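You operate a simulated robot arm through the tools that you are given. There is no shell and no other tool. Be economical: measure what you need, move in short steps, check, and stop when the job is done.

You run a simulated robot arm. Do the job below in one go: nothing can be reset, and whatever is moved stays where it is left.

TASK
Wipe the dye splash under the dye bottle off the bench.
Fine: bottle and cloth pad go back where they stood.

It is judged by the outcome, as a careful person would: the job done as asked, and still so three seconds after it is handed in. It fails if anything else is knocked over, pushed out of place, dropped, spilled or broken. Flat cloth is picked up by pressing the open fingertips on it (5 to 10 N) and closing them slowly along it; thin cloth reads only 2 to 8 mm in the jaws.

THE ROBOT
A 7-joint arm with a two-finger parallel gripper, fixed in place. Base frame: the origin is at the foot of the arm, x ahead of it, y to its left, z up. Units: mm, rad, N and s.
With the tool pointing down near the work surface it reaches from about 340 to 780 mm from the base axis. Its first joint turns from -2.897 to 2.897 rad. Payload 3.91 kg.
The tool frame sits at the grasp point between the pads (the TCP): z along the fingers, y along the line on which they close. The tips reach 30 mm beyond it. The gripper opens to 110 mm. The fingers are 20 mm wide and 10 mm thick; the gripper's body (48 by 112 mm) begins 55 mm behind the TCP.
Orientation is that of the tool frame in the base frame, as [roll, pitch, yaw] about the fixed x, y, z axes, in that order (R = Rz(yaw) Ry(pitch) Rx(roll)). With the fingers straight down and closing along the base's y, the tool's x points along the base's -x, its y along +y and its z along -z.

THE INTERFACE
- The arm moves only by the tool apply_moves. Its argument "rows" is a list that holds one entry, the list of rows, each a list of 7 numbers: the finger opening in mm, from 0 to 110, then the shift along the base's x, y, z in mm, then the turn, a rotation vector about the base's x, y, z in rad. In form: [[[grip, dx, dy, dz, ax, ay, az], ...]]. A call has 1 to 10 rows; each row shifts and turns the commanded pose from where the row before left it. A row lasts 0.2 s, in which the tool goes at most 50 mm and 0.15 rad; a call with a longer step from one row to the next is refused whole, and so is a gripper value outside its range. Where a pose cannot be reached the arm comes as near as it can. A force on the tool above 40 N (or 10 N above the force at the start of the call, whichever is more), or a blocked arm, ends the call early, and 0.2 s more pass. Each finger travels about 153 mm/s and halts on what it meets, pressing with about 25 N; the grip force reading is that of the motor and also rises with nothing between the fingers. The clock runs only during rows and for 0.2 s after the last one: add rows that do not move to give the fingers time. It gives the time, the measured TCP pose, the force on the tool (base axes), the opening and the grip force at its end, in the units of the frame above (readings bear some noise), and new pictures: "show" is both (left out), scene, wrist or none.
- Cameras (640 x 400 px; columns grow to the right, rows downward): "scene" is fixed at [221, 650.8, 1368.9]; the picture's right is [-0.69, -0.72, 0.00], its down [-0.55, 0.52, -0.65] and it looks along [0.47, -0.45, -0.76] (base axes); focal length 376 px, centre (320, 200). "wrist" rides on the gripper at [77, 7, -114] in the tool frame; the picture's right is [-0.09, 1.00, 0.00], its down [-0.80, -0.07, -0.59] and it looks along [-0.59, -0.05, 0.80] (tool axes); focal length 270 px, centre (320, 200). There is no depth. A picture from a camera that has moved, and an enlarged one, comes with that camera's place and axes in the base frame and with its lens.
- move_column(by): slides the trunk up (or, below 0, down) by that many mm; the arm rides with it, the base frame stays. It gives what a move gives, with no picture.
- close_up(camera, box): a new picture of the part [left, top, right, bottom] of that camera's present view, enlarged. The clock stands still meanwhile.
- hand_in(): hands the job in; it is judged then, once.

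Work in short steps. Places have to be worked out from the pictures, the camera data and where the tool is seen: move nearer, look again, correct. Check each grasp and each placing, and mend what went wrong. You have 120 turns and 170 pictures in all, those below and enlarged ones among them. Open the gripper and draw the arm clear of the work before you hand the job in, unless the task says otherwise; then end with one line.

The tools are called as a command line: name --argument value ..., lists and objects as JSON in quotes. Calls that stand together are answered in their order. apply_moves: Moves the arm, as the interface text tells. Its arguments: {"type":"object","properties":{"rows":{"type":"array"},"show":{"type":"string","enum":["both","scene","wrist","none"]}},"required":["rows"]} The other tools are called the same way: move_column (by) slides the trunk up or down; close_up (camera, box) takes an enlarged picture of a part of a camera's view; hand_in () hands the job in.

At the start:

```text
clock: 0.0
ee_pos: [440.7, 206.6, 1010.9]
tcp_rot: [3.141, 0.001, 3.14]
force: [-0.6, 0.2, 0.3]
width: 110.1
grasp_force: 0.0
trunk travel left (down, up): [-550.0, 60.0]
```

scene: 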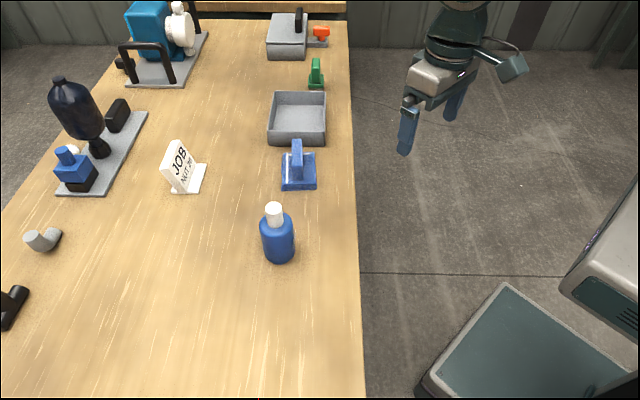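
wrist: 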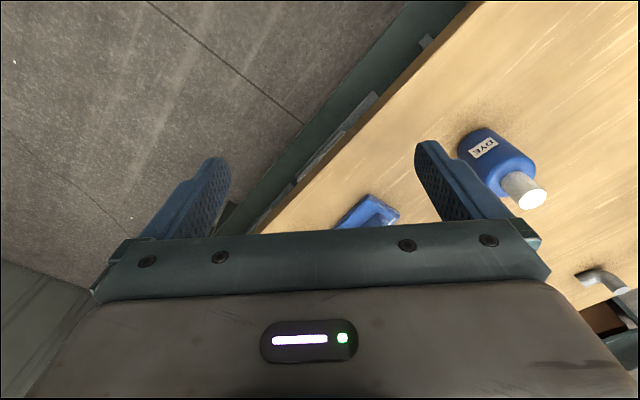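

I'll look closer at the bottle, the blue pad and the surroundings first.

close_up --camera "scene" --box '[220, 130, 360, 290]'

close_up --camera "wrist" --box '[320, 80, 640, 280]'

close_up --camera "scene" --box '[240, 0, 360, 130]'

```text
2.50 times, centred on (290, 210) of scene
camera zoom: at [221.0, 650.8, 1368.9], right [-0.69, -0.72, 0.0], down [-0.55, 0.52, -0.65], along [0.47, -0.45, -0.76], focal length 939 px, centre (395, 175)
```

zoom: 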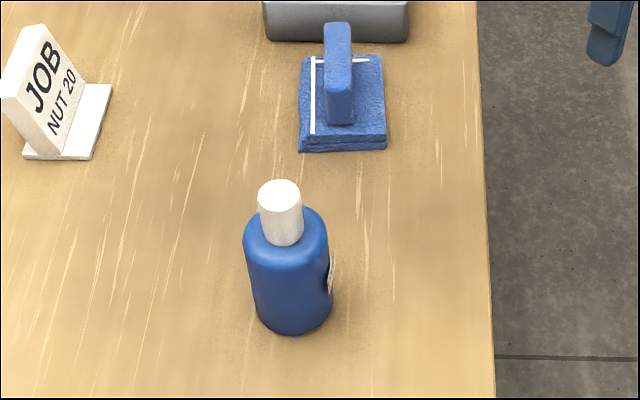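

```text
2.00 times, centred on (480, 180) of wrist
camera zoom: at [363.4, 214.6, 1125.5], right [0.09, 1.0, 0.0], down [0.8, -0.07, 0.59], along [0.59, -0.05, -0.8], focal length 541 px, centre (0, 240)
```

zoom: 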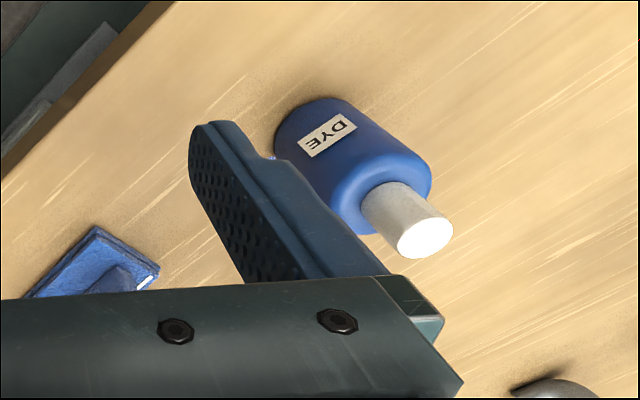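

```text
3.08 times, centred on (300, 65) of scene
camera zoom: at [221.0, 650.8, 1368.9], right [-0.69, -0.72, 0.0], down [-0.55, 0.52, -0.65], along [0.47, -0.45, -0.76], focal length 1156 px, centre (382, 615)
```

zoom: 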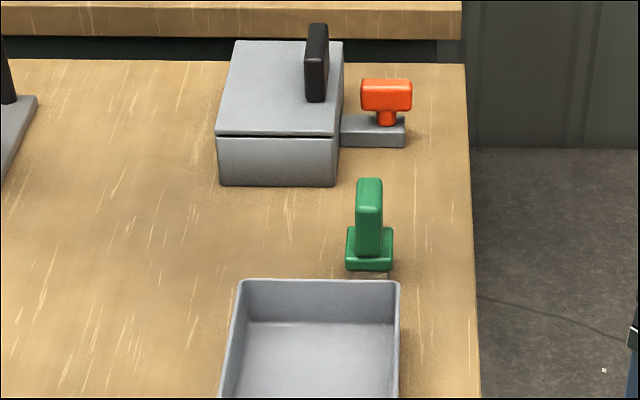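

The splash is under the bottle, and the blue block with a handle looks like the cloth pad. The bench runs at about 45° to the base, so I'll turn the tool to match and get a proper view.

apply_moves --rows '[[[110, 0, 14, 5, 0, 0, 0.131], [110, 0, 14, 5, 0, 0, 0.131], [110, 0, 14, 5, 0, 0, 0.131], [110, 0, 14, 5, 0, 0, 0.131], [110, 0, 14, 5, 0, 0, 0.131], [110, 0, 14, 5, 0, 0, 0.131]]]' --show "wrist"

```text
clock: 1.4
ee_pos: [442.2, 294.0, 1040.4]
tcp_rot: [-3.141, -0.003, -2.352]
force: [-0.1, 0.5, 0.1]
width: 110.0
grasp_force: 0.1
trunk travel left (down, up): [-550.0, 60.0]
camera wrist: at [381.9, 243.9, 1155.4], right [-0.65, 0.76, 0.0], down [0.61, 0.52, 0.59], along [0.45, 0.38, -0.8], focal length 270 px, centre (320, 200)
```

wrist: 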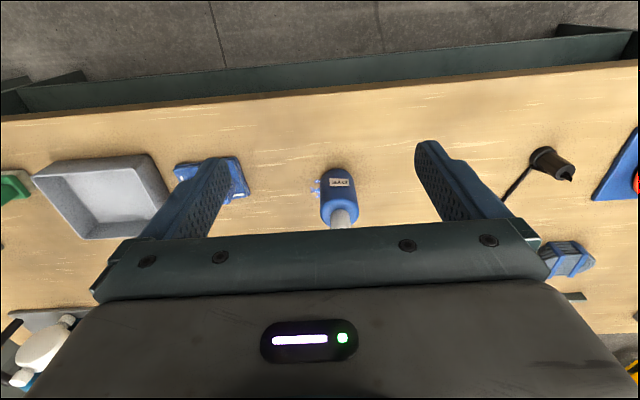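

The view is inverted, with the near bench edge at the top. I'll enlarge the bottle and pad areas.

close_up --camera "wrist" --box '[150, 130, 430, 250]'

```text
2.29 times, centred on (290, 190) of wrist
camera zoom: at [381.9, 243.9, 1155.4], right [-0.65, 0.76, 0.0], down [0.61, 0.52, 0.59], along [0.45, 0.38, -0.8], focal length 618 px, centre (389, 223)
```

zoom: 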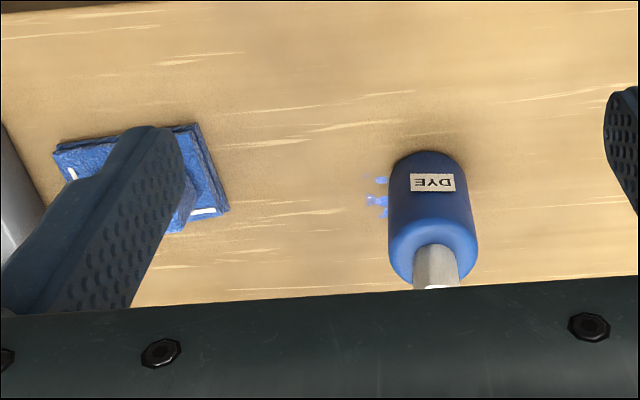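

Bottle estimated at (564, 431), about 131 mm tall, with the body straight up to z≈830. Dye shows on the side toward the pad. I'll move above the bottle and check the alignment.

apply_moves --rows '[[[110, 24.4, 27.4, -12, 0, 0, 0], [110, 24.4, 27.4, -12, 0, 0, 0], [110, 24.4, 27.4, -12, 0, 0, 0], [110, 24.4, 27.4, -12, 0, 0, 0], [110, 24.4, 27.4, -12, 0, 0, 0], [110, 0, 0, 0, 0, 0, 0]]]'

```text
clock: 2.8
ee_pos: [562.7, 428.3, 981.3]
tcp_rot: [3.141, -0.001, -2.354]
force: [0.4, 0.3, -0.4]
width: 109.9
grasp_force: 0.1
trunk travel left (down, up): [-550.0, 60.0]
camera wrist: at [504.4, 379.9, 1095.6], right [-0.64, 0.77, 0.0], down [0.62, 0.52, 0.59], along [0.46, 0.38, -0.8], focal length 270 px, centre (320, 200)
```

scene: 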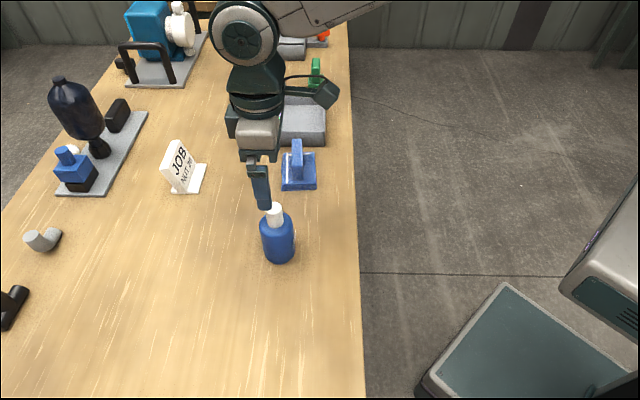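
wrist: 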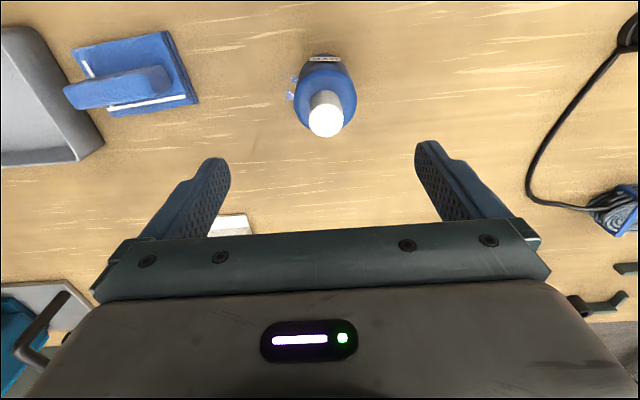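

The cap top sits at (563, 433), which agrees with my estimate. Descending around the bottle.

apply_moves --rows '[[[110, 0.4, 4.5, -25, 0, 0, 0], [110, 0, 0, -35, 0, 0, 0], [110, 0, 0, -35, 0, 0, 0], [110, 0, 0, -30, 0, 0, 0], [110, 0, 0, -12, 0, 0, 0], [110, 0, 0, 0, 0, 0, 0]]]'

```text
clock: 4.2
ee_pos: [563.9, 432.4, 844.7]
tcp_rot: [3.141, 0.0, -2.354]
force: [-0.8, 0.4, 0.7]
width: 109.9
grasp_force: 0.0
trunk travel left (down, up): [-550.0, 60.0]
camera wrist: at [504.2, 383.6, 959.8], right [-0.64, 0.77, 0.0], down [0.62, 0.52, 0.59], along [0.46, 0.38, -0.8], focal length 270 px, centre (320, 200)
```

scene: 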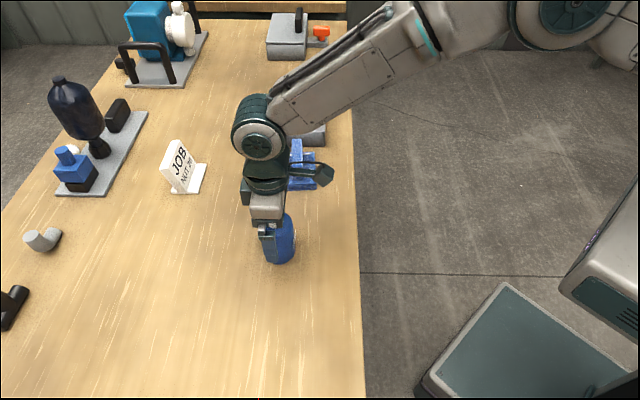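
wrist: 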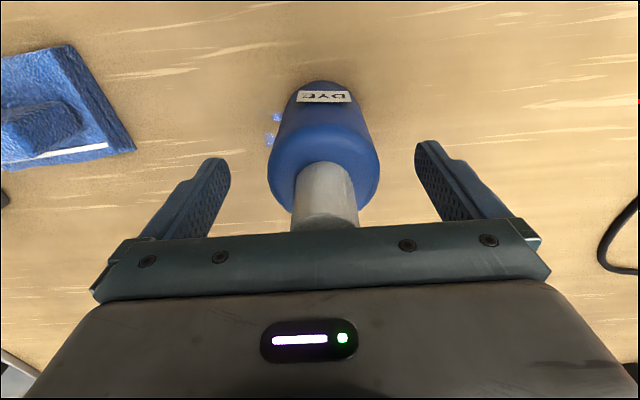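

The bottle looks centred between the fingers. I'll lower 9 mm more and narrow to 72 mm, then look.

apply_moves --rows '[[[110, 0, 0, -9, 0, 0, 0], [90, 0, 0, 0, 0, 0, 0], [74, 0, 0, 0, 0, 0, 0], [74, 0, 0, 0, 0, 0, 0]]]'

```text
clock: 5.2
ee_pos: [563.4, 431.9, 836.9]
tcp_rot: [3.14, -0.001, -2.355]
force: [-0.9, 0.2, 0.2]
width: 74.3
grasp_force: 0.1
trunk travel left (down, up): [-550.0, 60.0]
camera wrist: at [504.5, 383.3, 950.7], right [-0.64, 0.77, 0.0], down [0.62, 0.52, 0.59], along [0.46, 0.38, -0.8], focal length 270 px, centre (320, 200)
```

scene: 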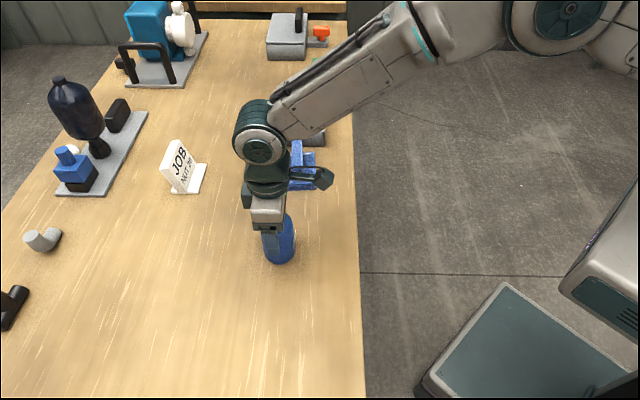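
wrist: 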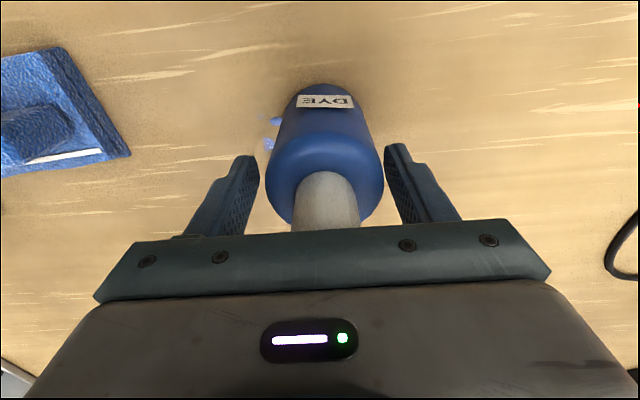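

Centred to within about a millimetre. Closing gradually.

apply_moves --rows '[[[70, 0, 0, 0, 0, 0, 0], [67, 0, 0, 0, 0, 0, 0], [64, 0, 0, 0, 0, 0, 0], [61, 0, 0, 0, 0, 0, 0], [58, 0, 0, 0, 0, 0, 0], [55, 0, 0, 0, 0, 0, 0], [50, 0, 0, 0, 0, 0, 0], [50, 0, 0, 0, 0, 0, 0]]]' --show "wrist"

```text
clock: 7.0
ee_pos: [562.5, 432.8, 835.5]
tcp_rot: [-3.141, -0.001, -2.354]
force: [-0.2, 0.7, 1.7]
width: 59.1
grasp_force: 24.1
trunk travel left (down, up): [-550.0, 60.0]
camera wrist: at [504.3, 383.4, 950.8], right [-0.64, 0.77, 0.0], down [0.62, 0.52, 0.59], along [0.46, 0.38, -0.8], focal length 270 px, centre (320, 200)
```

wrist: 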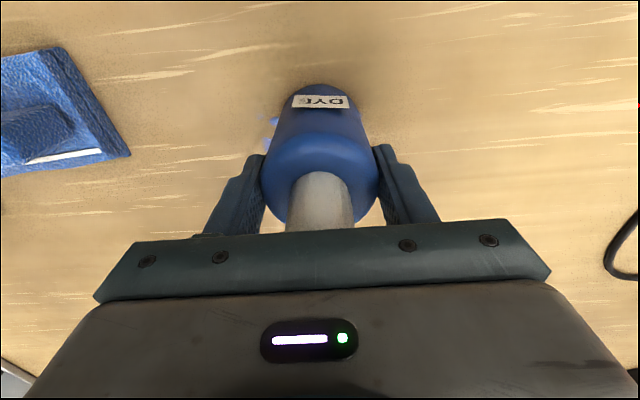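

Gripped at 59 mm wide. Lifting a little straight up.

apply_moves --rows '[[[50, 0, 0, 10, 0, 0, 0], [50, 0, 0, 20, 0, 0, 0], [50, 0, 0, 20, 0, 0, 0], [50, 0, 0, 20, 0, 0, 0], [50, 0, 0, 0, 0, 0, 0]]]'

```text
clock: 8.2
ee_pos: [563.9, 432.5, 905.7]
tcp_rot: [-3.141, -0.002, -2.355]
force: [0.5, 0.8, -2.7]
width: 59.2
grasp_force: 24.5
trunk travel left (down, up): [-550.0, 60.0]
camera wrist: at [504.7, 383.9, 1020.4], right [-0.64, 0.77, 0.0], down [0.62, 0.52, 0.59], along [0.45, 0.38, -0.8], focal length 270 px, centre (320, 200)
```

scene: 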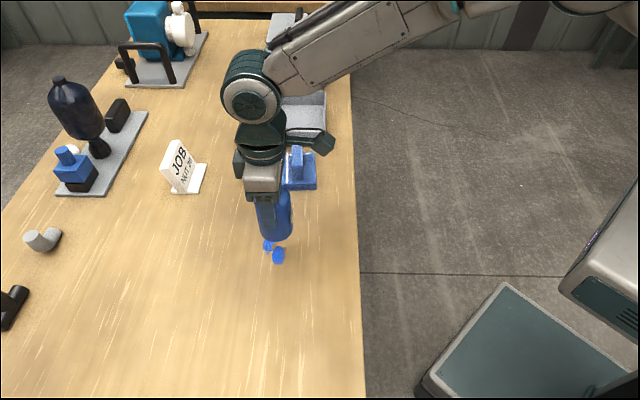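
wrist: 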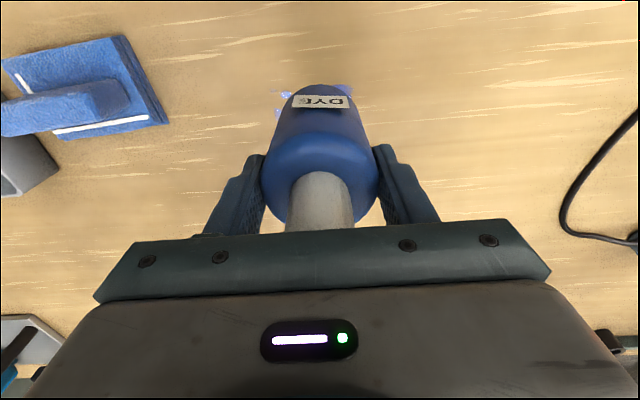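

Dye splash is visible beneath. I'll carry the bottle about 155 mm along the bench to the clear area.

apply_moves --rows '[[[50, -22, 22, 0, 0, 0, 0], [50, -22, 22, 0, 0, 0, 0], [50, -22, 22, 0, 0, 0, 0], [50, -22, 22, 0, 0, 0, 0], [50, -22, 22, 0, 0, 0, 0], [50, 0, 0, 0, 0, 0, 0]]]'

```text
clock: 9.6
ee_pos: [451.5, 542.8, 906.8]
tcp_rot: [3.142, -0.001, -2.356]
force: [0.4, -0.4, -2.2]
width: 59.1
grasp_force: 25.0
trunk travel left (down, up): [-550.0, 60.0]
camera wrist: at [393.0, 494.3, 1021.3], right [-0.64, 0.77, 0.0], down [0.62, 0.52, 0.59], along [0.46, 0.38, -0.8], focal length 270 px, centre (320, 200)
```

scene: 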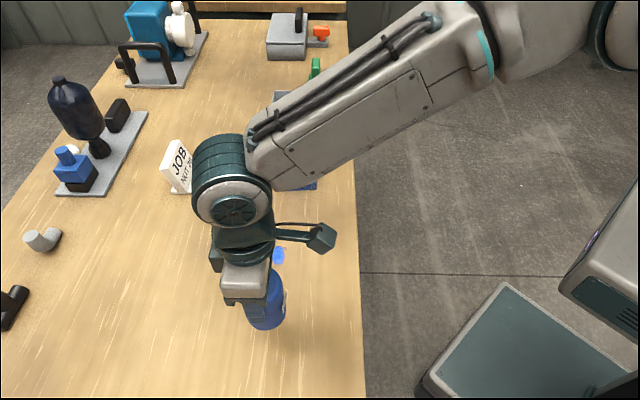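
wrist: 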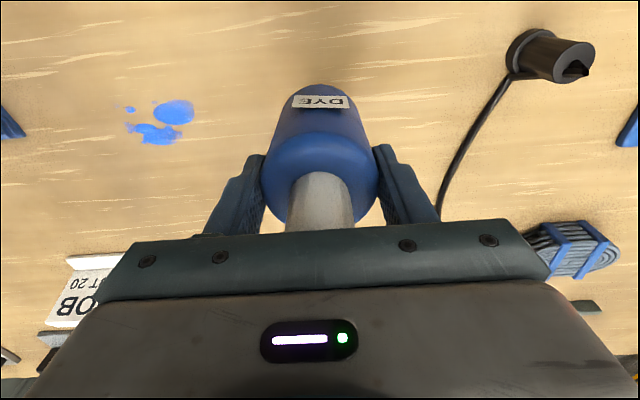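

The splash spans about x 544–602, y 403–454. I'll set the bottle down here, slowly at the end.

apply_moves --rows '[[[50, 0, 0, -25, 0, 0, 0], [50, 0, 0, -25, 0, 0, 0], [50, 0, 0, -12, 0, 0, 0], [50, 0, 0, -5, 0, 0, 0], [50, 0, 0, -3, 0, 0, 0], [50, 0, 0, 0, 0, 0, 0]]]' --show "scene"

```text
clock: 11.0
ee_pos: [452.0, 542.9, 836.6]
tcp_rot: [3.141, 0.004, -2.355]
force: [-2.7, -0.6, 10.8]
width: 58.9
grasp_force: 24.9
trunk travel left (down, up): [-550.0, 60.0]
```

scene: 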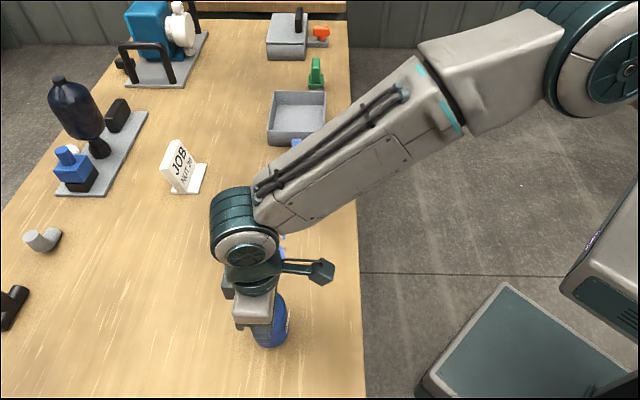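

Contact is felt (10.8 N), so the bottle is standing. Opening and rising.

apply_moves --rows '[[[62, 0, 0, 0.5, 0, 0, 0], [75, 0, 0, 0, 0, 0, 0], [100, 0, 0, 0, 0, 0, 0], [110, 0, 0, 0, 0, 0, 0], [110, 0, 0, 30, 0, 0, 0], [110, 0, 0, 40, 0, 0, 0], [110, 0, 0, 40, 0, 0, 0], [110, 0, 0, 40, 0, 0, 0]]]'

```text
clock: 12.8
ee_pos: [453.4, 544.9, 983.7]
tcp_rot: [3.141, -0.001, -2.354]
force: [0.0, -0.2, -0.4]
width: 109.8
grasp_force: 0.0
trunk travel left (down, up): [-550.0, 60.0]
camera wrist: at [394.7, 496.1, 1097.9], right [-0.64, 0.77, 0.0], down [0.62, 0.52, 0.59], along [0.45, 0.38, -0.8], focal length 270 px, centre (320, 200)
```

scene: 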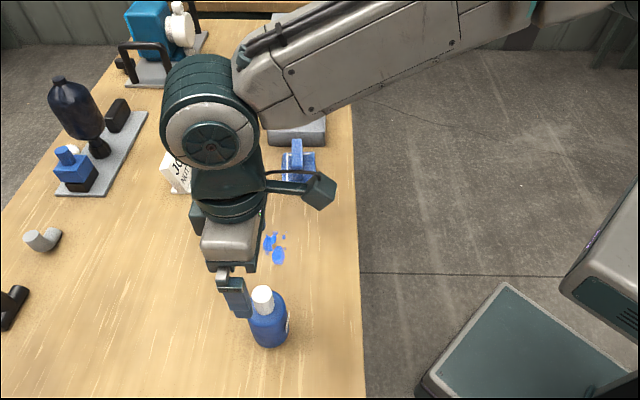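
wrist: 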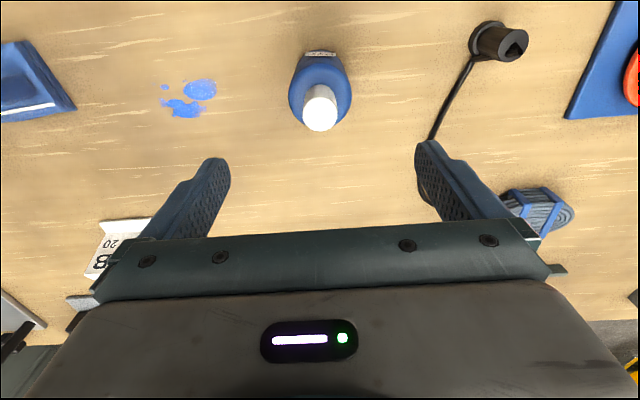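

The bottle stands clear. Now I'll turn the tool 90° for the pad handle and view the pad from up-bench.

apply_moves --rows '[[[110, 13, -17, 3, 0, 0, -0.145], [110, 13, -17, 3, 0, 0, -0.145], [110, 13, -17, 3, 0, 0, -0.145], [110, 13, -17, 3, 0, 0, -0.145], [110, 13, -17, 3, 0, 0, -0.145], [110, 13, -17, 3, 0, 0, -0.145], [110, 13, -17, 3, 0, 0, -0.145], [110, 13, -17, 3, 0, 0, -0.145], [110, 13, -17, 3, 0, 0, -0.145], [110, 13, -17, 3, 0, 0, -0.145]]]' --show "none"

apply_moves --rows '[[[110, 0, 0, 0, 0, 0, -0.121], [110, 0, 0, 0, 0, 0, 0]]]'

```text
clock: 15.0
ee_pos: [583.7, 371.4, 1016.4]
tcp_rot: [-3.141, 0.002, 2.477]
force: [-0.4, -0.5, 0.2]
width: 110.0
grasp_force: 0.1
trunk travel left (down, up): [-550.0, 60.0]
```

```text
clock: 15.6
ee_pos: [583.1, 373.7, 1016.6]
tcp_rot: [3.14, 0.0, 2.356]
force: [-0.9, 0.6, 0.3]
width: 110.0
grasp_force: 0.1
trunk travel left (down, up): [-550.0, 60.0]
camera wrist: at [533.2, 432.8, 1130.5], right [0.77, 0.64, 0.0], down [0.52, -0.62, 0.59], along [0.38, -0.46, -0.8], focal length 270 px, centre (320, 200)
```

scene: 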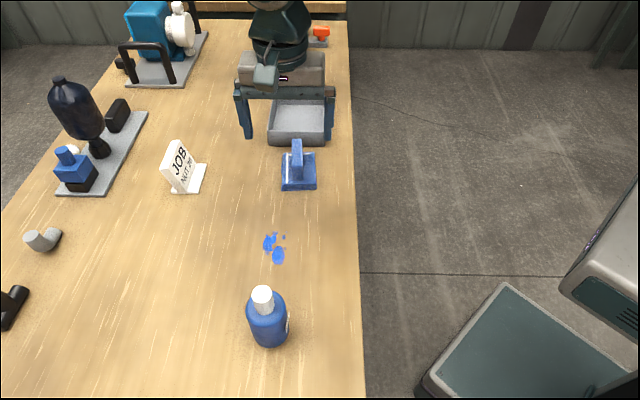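
wrist: 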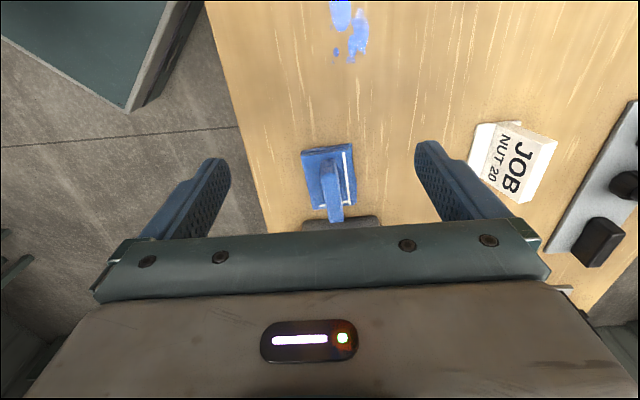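

Good view of the pad. I'll enlarge it.

close_up --camera "wrist" --box '[264, 130, 408, 230]'

close_up --camera "scene" --box '[260, 125, 340, 200]'

```text
4.00 times, centred on (336, 180) of wrist
camera zoom: at [533.2, 432.8, 1130.5], right [0.77, 0.64, 0.0], down [0.52, -0.62, 0.59], along [0.38, -0.46, -0.8], focal length 1081 px, centre (256, 280)
```

zoom: 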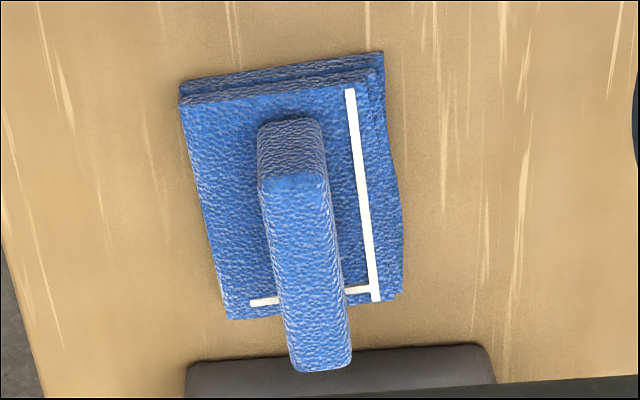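

```text
5.33 times, centred on (300, 162) of scene
camera zoom: at [221.0, 650.8, 1368.9], right [-0.69, -0.72, 0.0], down [-0.55, 0.52, -0.65], along [0.47, -0.45, -0.76], focal length 2003 px, centre (427, 400)
```

zoom: 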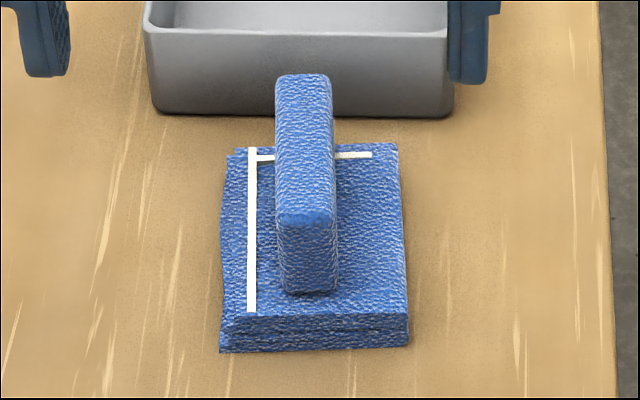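

Pad estimated at (693, 264), with its handle along about -42°, 23 mm wide and its top at z≈806. Moving above the handle.

apply_moves --rows '[[[110, 28, -28, -26, 0, 0, 0.02], [110, 28, -28, -30, 0, 0, 0.02], [110, 28, -28, -30, 0, 0, 0.015], [110, 29, -28, -30, 0, 0, 0], [110, 0, 0, 0, 0, 0, 0]]]'

```text
refused: row 4 steps farther than a row can; nothing moved
```

apply_moves --rows '[[[110, 23, -22, -22, 0, 0, 0.02], [110, 23, -22, -24, 0, 0, 0.02], [110, 23, -22, -24, 0, 0, 0.015], [110, 23, -23, -24, 0, 0, 0], [110, 22, -23, -22, 0, 0, 0], [110, 0, 0, 0, 0, 0, 0]]]'

```text
clock: 17.0
ee_pos: [699.1, 257.9, 900.4]
tcp_rot: [-3.142, 0.0, 2.413]
force: [0.5, -0.4, -0.2]
width: 110.2
grasp_force: 0.1
trunk travel left (down, up): [-550.0, 60.0]
camera wrist: at [645.8, 315.2, 1014.8], right [0.73, 0.68, 0.0], down [0.55, -0.59, 0.59], along [0.41, -0.43, -0.8], focal length 270 px, centre (320, 200)
```

scene: 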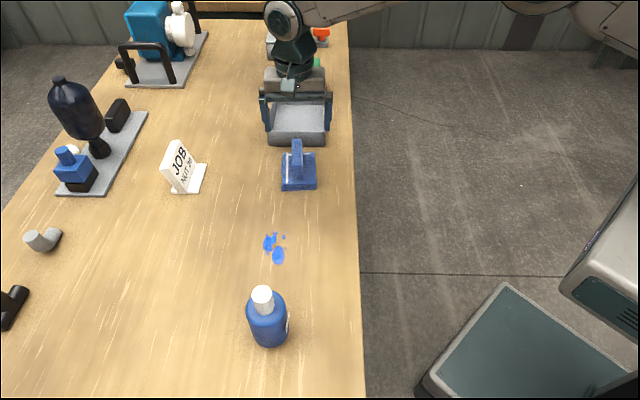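
wrist: 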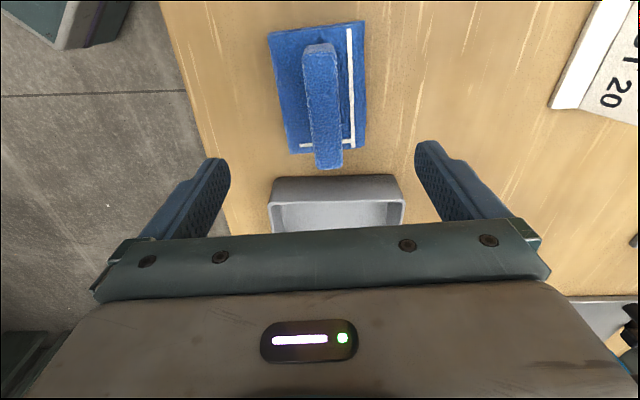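

The handle is about 3.5 mm to the right of the tool axis and the yaw matches. Correcting, then descending to just above the pad cloth.

apply_moves --rows '[[[110, -0.6, 5.3, -20, 0, 0, 0], [110, 0, 0, -25, 0, 0, 0], [110, 0, 0, -25, 0, 0, 0], [80, 0, 0, -15, 0, 0, 0], [60, 0, 0, 0, 0, 0, 0], [60, 0, 0, 0, 0, 0, 0]]]'

```text
clock: 18.4
ee_pos: [697.0, 264.5, 814.6]
tcp_rot: [-3.141, 0.0, 2.413]
force: [-0.7, 0.5, -0.3]
width: 59.9
grasp_force: 0.0
trunk travel left (down, up): [-550.0, 60.0]
camera wrist: at [643.8, 322.3, 929.1], right [0.73, 0.68, 0.0], down [0.55, -0.59, 0.59], along [0.41, -0.43, -0.8], focal length 270 px, centre (320, 200)
```

scene: 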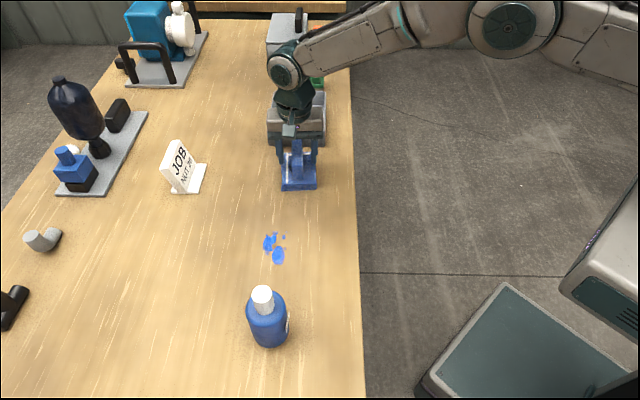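
wrist: 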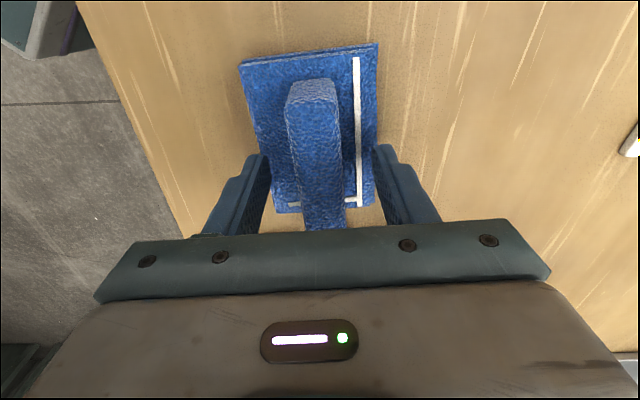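

Centred on the handle. Lowering 10 mm and closing gradually.

apply_moves --rows '[[[60, 0, 0, -6, 0, 0, 0], [55, 0, 0, -5, 0, 0, 0], [40, 0, 0, 0, 0, 0, 0], [34, 0, 0, 0, 0, 0, 0], [29, 0, 0, 0, 0, 0, 0], [25, 0, 0, 0, 0, 0, 0], [21, 0, 0, 0, 0, 0, 0], [16, 0, 0, 0, 0, 0, 0], [12, 0, 0, 0, 0, 0, 0], [12, 0, 0, 0, 0, 0, 0]]]'

```text
clock: 20.6
ee_pos: [695.7, 265.5, 803.1]
tcp_rot: [3.141, 0.001, 2.412]
force: [0.4, 0.3, -0.8]
width: 23.6
grasp_force: 24.5
trunk travel left (down, up): [-550.0, 60.0]
camera wrist: at [643.4, 322.7, 917.4], right [0.73, 0.68, 0.0], down [0.55, -0.59, 0.59], along [0.41, -0.43, -0.8], focal length 270 px, centre (320, 200)
```

scene: 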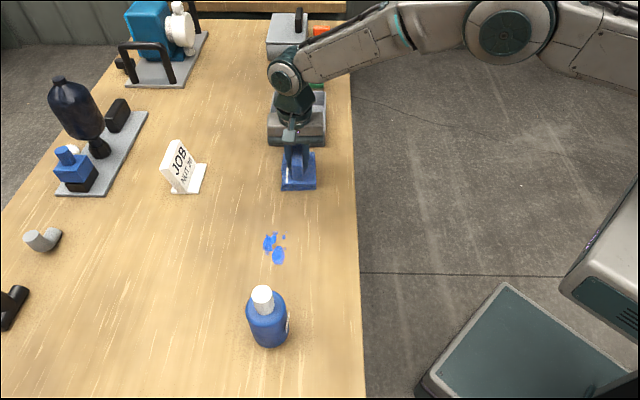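
wrist: 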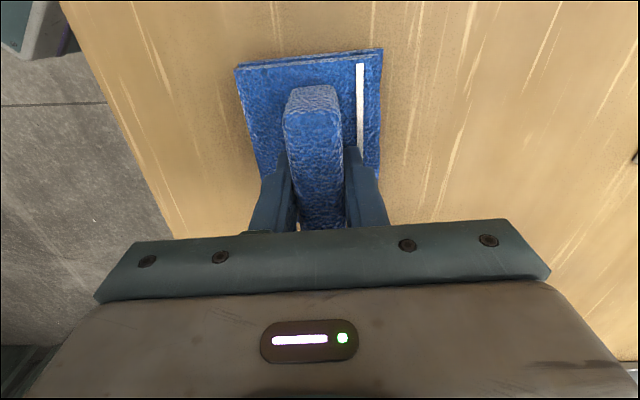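

Handle gripped (23.6 mm). The home pose for the pad is about (696, 265, 803). Lifting.

apply_moves --rows '[[[12, 0, 0, 10, 0, 0, 0], [12, 0, 0, 15, 0, 0, 0], [12, 0, 0, 20, 0, 0, 0], [12, 0, 0, 0, 0, 0, 0]]]'

```text
clock: 21.6
ee_pos: [698.0, 265.8, 847.7]
tcp_rot: [3.141, 0.001, 2.413]
force: [-0.4, -0.8, -1.6]
width: 23.7
grasp_force: 25.2
trunk travel left (down, up): [-550.0, 60.0]
camera wrist: at [644.9, 323.0, 962.1], right [0.73, 0.68, 0.0], down [0.55, -0.59, 0.59], along [0.41, -0.43, -0.8], focal length 270 px, centre (320, 200)
```

scene: 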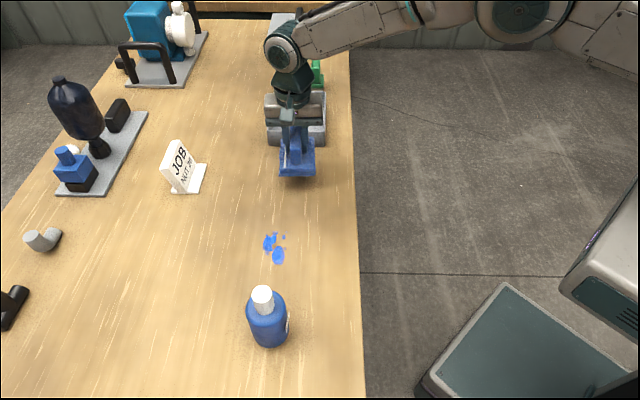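
wrist: 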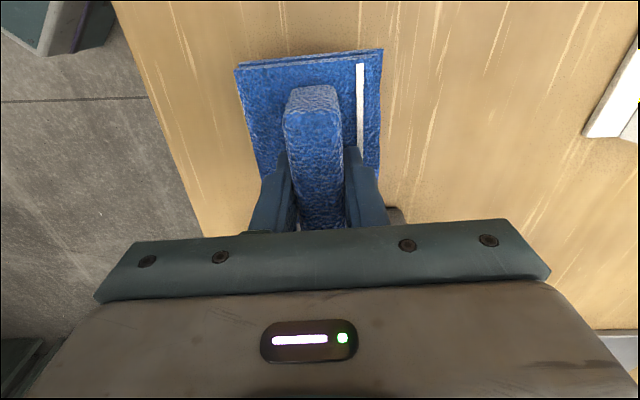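

The pad is firmly held. Carrying it over the splash.

apply_moves --rows '[[[12, -24, 33, 0, 0, 0, 0], [12, -24, 33, 0, 0, 0, 0], [12, -24, 33, 0, 0, 0, 0], [12, -24, 33, 0, 0, 0, 0], [12, -24, 34, 0, 0, 0, 0], [12, 0, 0, -15, 0, 0, 0], [12, 0, 0, 0, 0, 0, 0]]]'

```text
clock: 23.2
ee_pos: [574.8, 428.7, 831.6]
tcp_rot: [3.14, 0.001, 2.411]
force: [-0.1, 0.5, -1.0]
width: 23.7
grasp_force: 25.1
trunk travel left (down, up): [-550.0, 60.0]
camera wrist: at [522.5, 486.8, 946.6], right [0.73, 0.68, 0.0], down [0.55, -0.59, 0.59], along [0.41, -0.43, -0.8], focal length 270 px, centre (320, 200)
```

scene: 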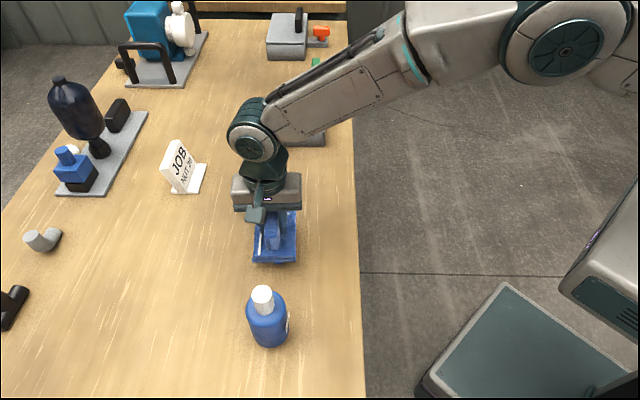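
wrist: 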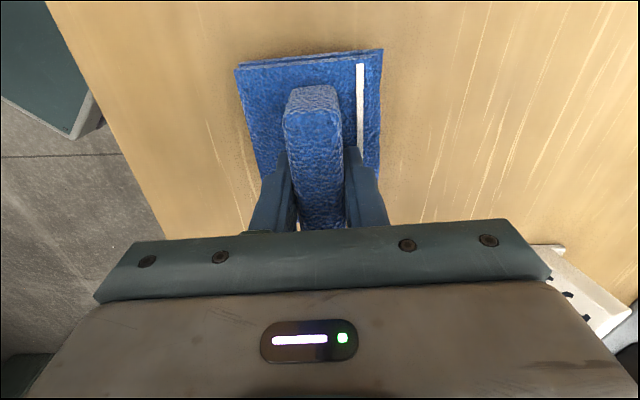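

Splash is fully covered by the pad's footprint. Lowering until contact.

apply_moves --rows '[[[12, 0, 0, -20, 0, 0, 0], [12, 0, 0, -5, 0, 0, 0], [12, 0, 0, -3, 0, 0, 0], [12, 0, 0, -2, 0, 0, 0], [12, 0, 0, 0, 0, 0, 0]]]' --show "none"

```text
clock: 24.4
ee_pos: [575.9, 431.1, 803.9]
tcp_rot: [3.141, 0.0, 2.413]
force: [-0.1, 0.2, 0.5]
width: 23.7
grasp_force: 24.7
trunk travel left (down, up): [-550.0, 60.0]
```

No real force yet; pressing in small steps.

apply_moves --rows '[[[12, 0, 0, -1.5, 0, 0, 0], [12, 0, 0, 0, 0, 0, 0]]]' --show "none"

```text
clock: 25.0
ee_pos: [576.1, 430.8, 803.0]
tcp_rot: [3.14, 0.0, 2.412]
force: [1.6, 1.7, 8.2]
width: 23.7
grasp_force: 24.5
trunk travel left (down, up): [-550.0, 60.0]
```

Pressing with 8 N. Stroking lengthwise.

apply_moves --rows '[[[12, 14, -13, 0, 0, 0, 0], [12, 14, -13, 0, 0, 0, 0], [12, -14, 13, 0, 0, 0, 0], [12, -14, 13, 0, 0, 0, 0], [12, -14, 13, 0, 0, 0, 0], [12, 14, -13, 0, 0, 0, 0], [12, 14, -13, 0, 0, 0, 0], [12, 14, -13, 0, 0, 0, 0], [12, -14, 13, 0, 0, 0, 0], [12, -14, 13, 0, 0, 0, 0]]]' --show "scene"

```text
clock: 27.2
ee_pos: [576.5, 432.2, 803.2]
tcp_rot: [-3.141, 0.001, 2.414]
force: [1.7, -2.1, 10.5]
width: 23.7
grasp_force: 24.6
trunk travel left (down, up): [-550.0, 60.0]
```

scene: 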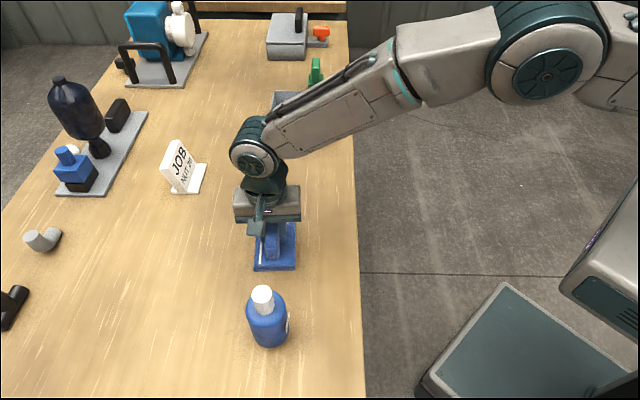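

Now strokes across the width.

apply_moves --rows '[[[12, 10, 11, 0, 0, 0, 0], [12, 14, -13, 0, 0, 0, 0], [12, -14, 13, 0, 0, 0, 0], [12, -14, 13, 0, 0, 0, 0], [12, -10, -11, 0, 0, 0, 0], [12, -10, -11, 0, 0, 0, 0], [12, 14, -13, 0, 0, 0, 0], [12, 14, -13, 0, 0, 0, 0], [12, -14, 13, 0, 0, 0, 0], [12, 10, 11, 0, 0, 0, 0]]]' --show "none"

apply_moves --rows '[[[12, 0, 0, 10, 0, 0, 0], [12, 0, 0, 35, 0, 0, 0], [12, 27, -36, 0, 0, 0, 0], [12, 27, -36, 0, 0, 0, 0], [12, 0, 0, 0, 0, 0, 0]]]'

```text
clock: 29.4
ee_pos: [576.1, 433.9, 803.4]
tcp_rot: [3.14, 0.0, 2.416]
force: [-4.7, -6.2, 17.3]
width: 23.6
grasp_force: 25.0
trunk travel left (down, up): [-550.0, 60.0]
```

```text
clock: 30.6
ee_pos: [631.1, 361.1, 845.3]
tcp_rot: [3.141, 0.0, 2.413]
force: [-0.3, 0.0, -1.4]
width: 23.4
grasp_force: 24.7
trunk travel left (down, up): [-550.0, 60.0]
camera wrist: at [577.8, 418.7, 960.7], right [0.73, 0.69, 0.0], down [0.55, -0.59, 0.59], along [0.41, -0.43, -0.8], focal length 270 px, centre (320, 200)
```

scene: 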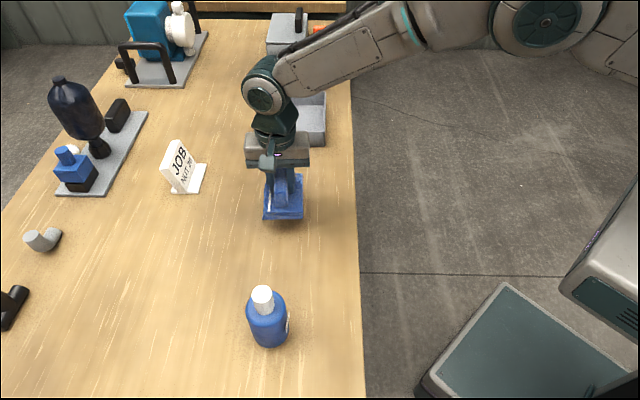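
wrist: 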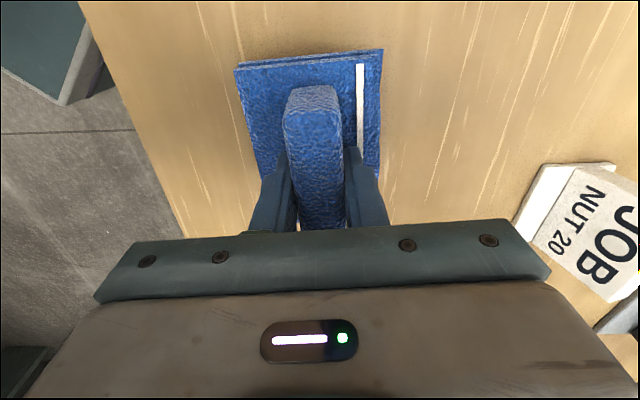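

The splash appears gone; I'll check it enlarged.

close_up --camera "scene" --box '[230, 190, 350, 290]'

```text
4.00 times, centred on (290, 240) of scene
camera zoom: at [221.0, 650.8, 1368.9], right [-0.69, -0.72, 0.0], down [-0.55, 0.52, -0.65], along [0.47, -0.45, -0.76], focal length 1502 px, centre (440, 40)
```

zoom: 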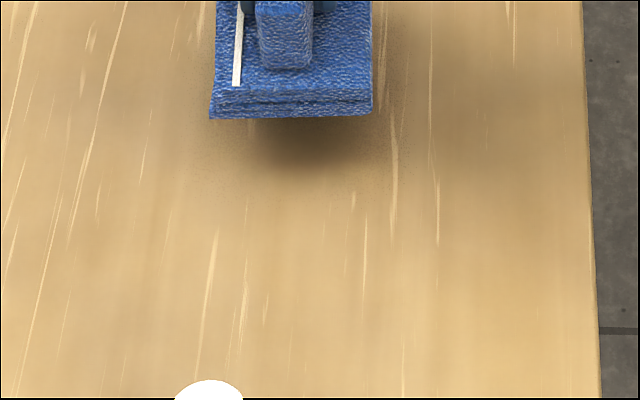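

Clean. Returning the pad to its home spot: the remaining shift is (66, -94).

apply_moves --rows '[[[12, 22, -31, 0, 0, 0, 0], [12, 22, -31, 0, 0, 0, 0], [12, 22, -32, 0, 0, 0, 0], [12, 0, 0, -25, 0, 0, 0], [12, 0, 0, -10, 0, 0, 0], [12, 0, 0, 0, 0, 0, 0]]]'

```text
clock: 32.0
ee_pos: [695.9, 267.4, 813.1]
tcp_rot: [3.142, 0.0, 2.413]
force: [0.0, -0.1, 0.3]
width: 23.5
grasp_force: 24.9
trunk travel left (down, up): [-550.0, 60.0]
camera wrist: at [642.6, 323.9, 926.5], right [0.73, 0.68, 0.0], down [0.55, -0.59, 0.59], along [0.41, -0.43, -0.8], focal length 270 px, centre (320, 200)
```

scene: 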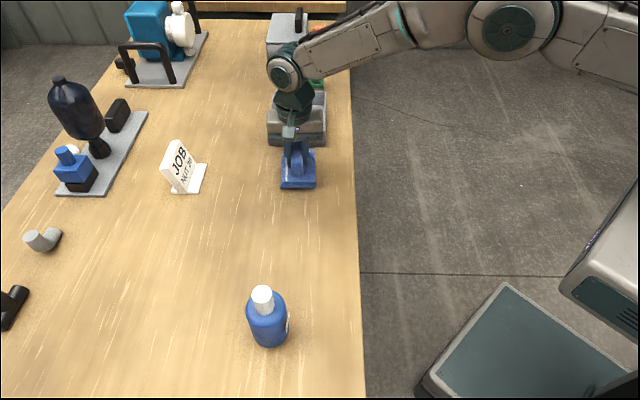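
wrist: 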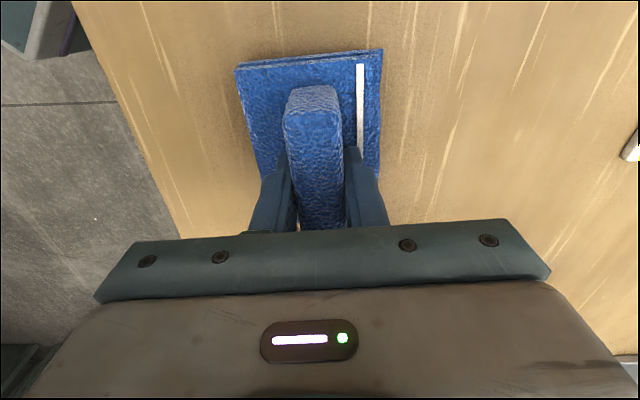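

Within about 1.4 mm of home; a small correction, then setting it down.

apply_moves --rows '[[[12, 0.6, -0.9, -5, 0, 0, 0], [12, 0, 0, -3.5, 0, 0, 0], [12, 0, 0, -1, 0, 0, 0], [12, 0, 0, 0, 0, 0, 0]]]' --show "none"

```text
clock: 33.0
ee_pos: [696.5, 266.0, 802.8]
tcp_rot: [-3.141, 0.001, 2.413]
force: [-0.3, 0.8, -0.8]
width: 23.6
grasp_force: 25.1
trunk travel left (down, up): [-550.0, 60.0]
```

At home height; releasing slowly and rising straight up.

apply_moves --rows '[[[27, 0, 0, 0, 0, 0, 0], [34, 0, 0, 0, 0, 0, 0], [48, 0, 0, 0, 0, 0, 0], [60, 0, 0, 0, 0, 0, 0], [60, 0, 0, 20, 0, 0, 0], [70, 0, 0, 40, 0, 0, 0], [100, 0, 0, 40, 0, 0, 0], [110, 0, 0, 40, 0, 0, 0], [110, 0, 0, 40, 0, 0, 0]]]'

```text
clock: 35.0
ee_pos: [695.8, 264.2, 983.5]
tcp_rot: [-3.141, 0.001, 2.411]
force: [1.1, 0.5, 0.2]
width: 110.1
grasp_force: 0.1
trunk travel left (down, up): [-550.0, 60.0]
camera wrist: at [642.8, 322.8, 1098.1], right [0.73, 0.68, 0.0], down [0.55, -0.59, 0.59], along [0.41, -0.43, -0.8], focal length 270 px, centre (320, 200)
```

scene: 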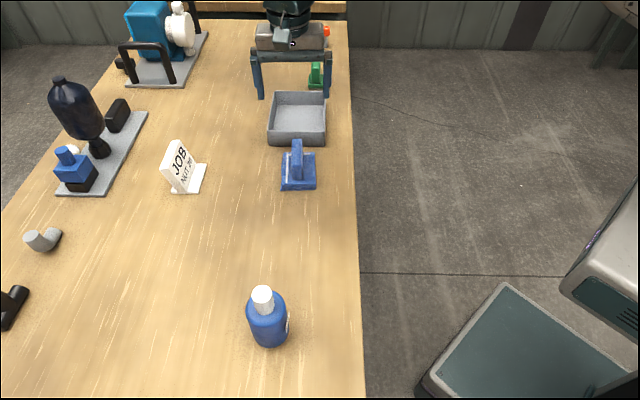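
wrist: 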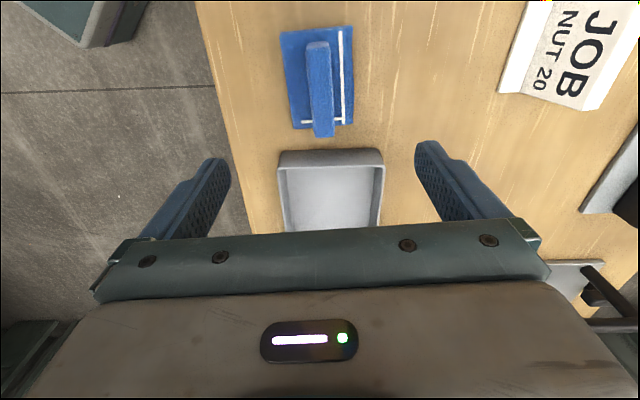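

I'll compare the pad with the earlier close-up.

close_up --camera "scene" --box '[260, 125, 340, 200]'

close_up --camera "scene" --box '[220, 190, 340, 290]'

```text
5.33 times, centred on (300, 162) of scene
camera zoom: at [221.0, 650.8, 1368.9], right [-0.69, -0.72, 0.0], down [-0.55, 0.52, -0.65], along [0.47, -0.45, -0.76], focal length 2003 px, centre (427, 400)
```

zoom: 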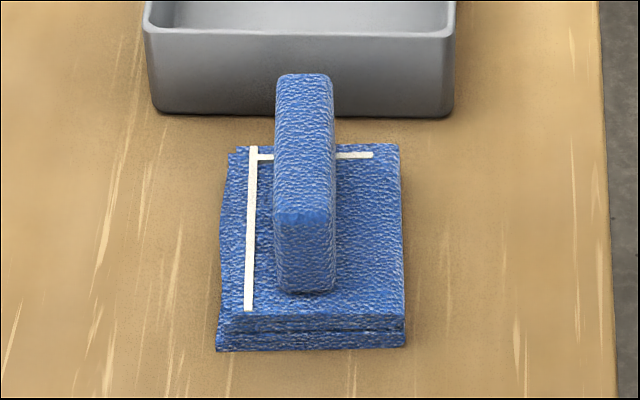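

```text
4.00 times, centred on (280, 240) of scene
camera zoom: at [221.0, 650.8, 1368.9], right [-0.69, -0.72, 0.0], down [-0.55, 0.52, -0.65], along [0.47, -0.45, -0.76], focal length 1502 px, centre (480, 40)
```

zoom: 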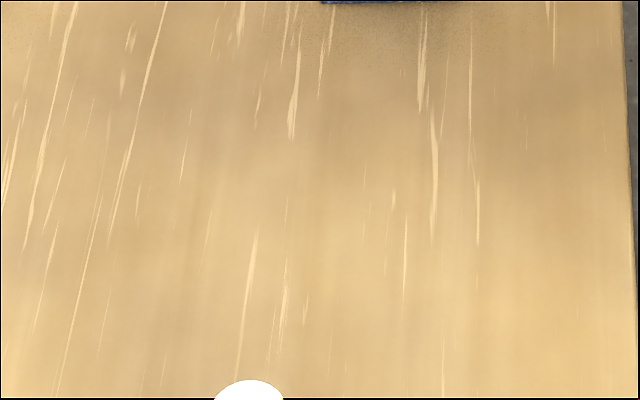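

The pad is back within about 1 mm and the bench is clean. Returning to the bottle with the tool turned back.

apply_moves --rows '[[[110, -24, 27.5, 0, 0, 0, 0.14], [110, -24, 27.5, 0, 0, 0, 0.14], [110, -24, 27.5, 0, 0, 0, 0.14], [110, -24, 27.5, 0, 0, 0, 0.14], [110, -24, 27.5, 0, 0, 0, 0.14], [110, -24, 27.5, 0, 0, 0, 0.14], [110, -24, 27.5, 0, 0, 0, 0.14], [110, -24, 27.5, 0, 0, 0, 0.14], [110, -24, 27.5, 0, 0, 0, 0.14], [110, -24, 27.5, 0, 0, 0, 0.14]]]' --show "none"

apply_moves --rows '[[[110, -4, 2.6, 0, 0, 0, 0.117], [110, 0, 0, 0, 0, 0, 0]]]'

```text
clock: 37.2
ee_pos: [456.5, 543.8, 981.3]
tcp_rot: [-3.141, 0.0, -2.47]
force: [-0.4, 0.3, -0.3]
width: 110.1
grasp_force: 0.1
trunk travel left (down, up): [-550.0, 60.0]
```

```text
clock: 37.8
ee_pos: [455.4, 544.5, 982.3]
tcp_rot: [-3.142, -0.001, -2.353]
force: [0.1, 0.9, -1.0]
width: 109.8
grasp_force: 0.1
trunk travel left (down, up): [-550.0, 60.0]
camera wrist: at [395.2, 495.5, 1096.6], right [-0.64, 0.76, 0.0], down [0.61, 0.52, 0.59], along [0.45, 0.38, -0.8], focal length 270 px, centre (320, 200)
```

scene: 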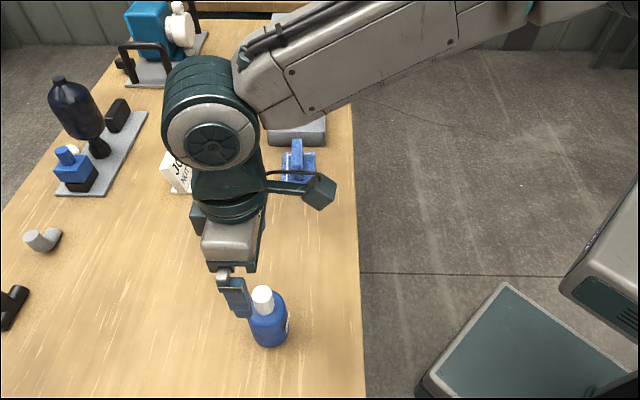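
wrist: 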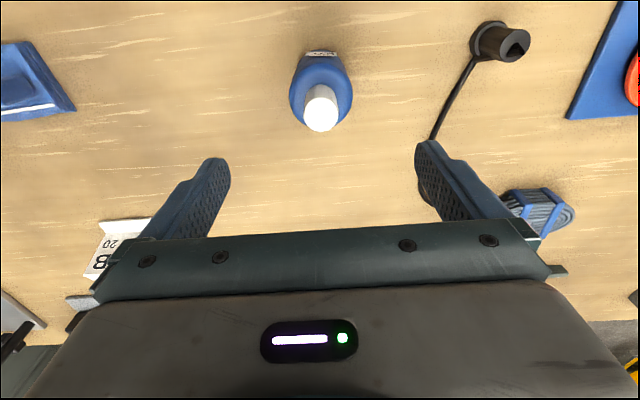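

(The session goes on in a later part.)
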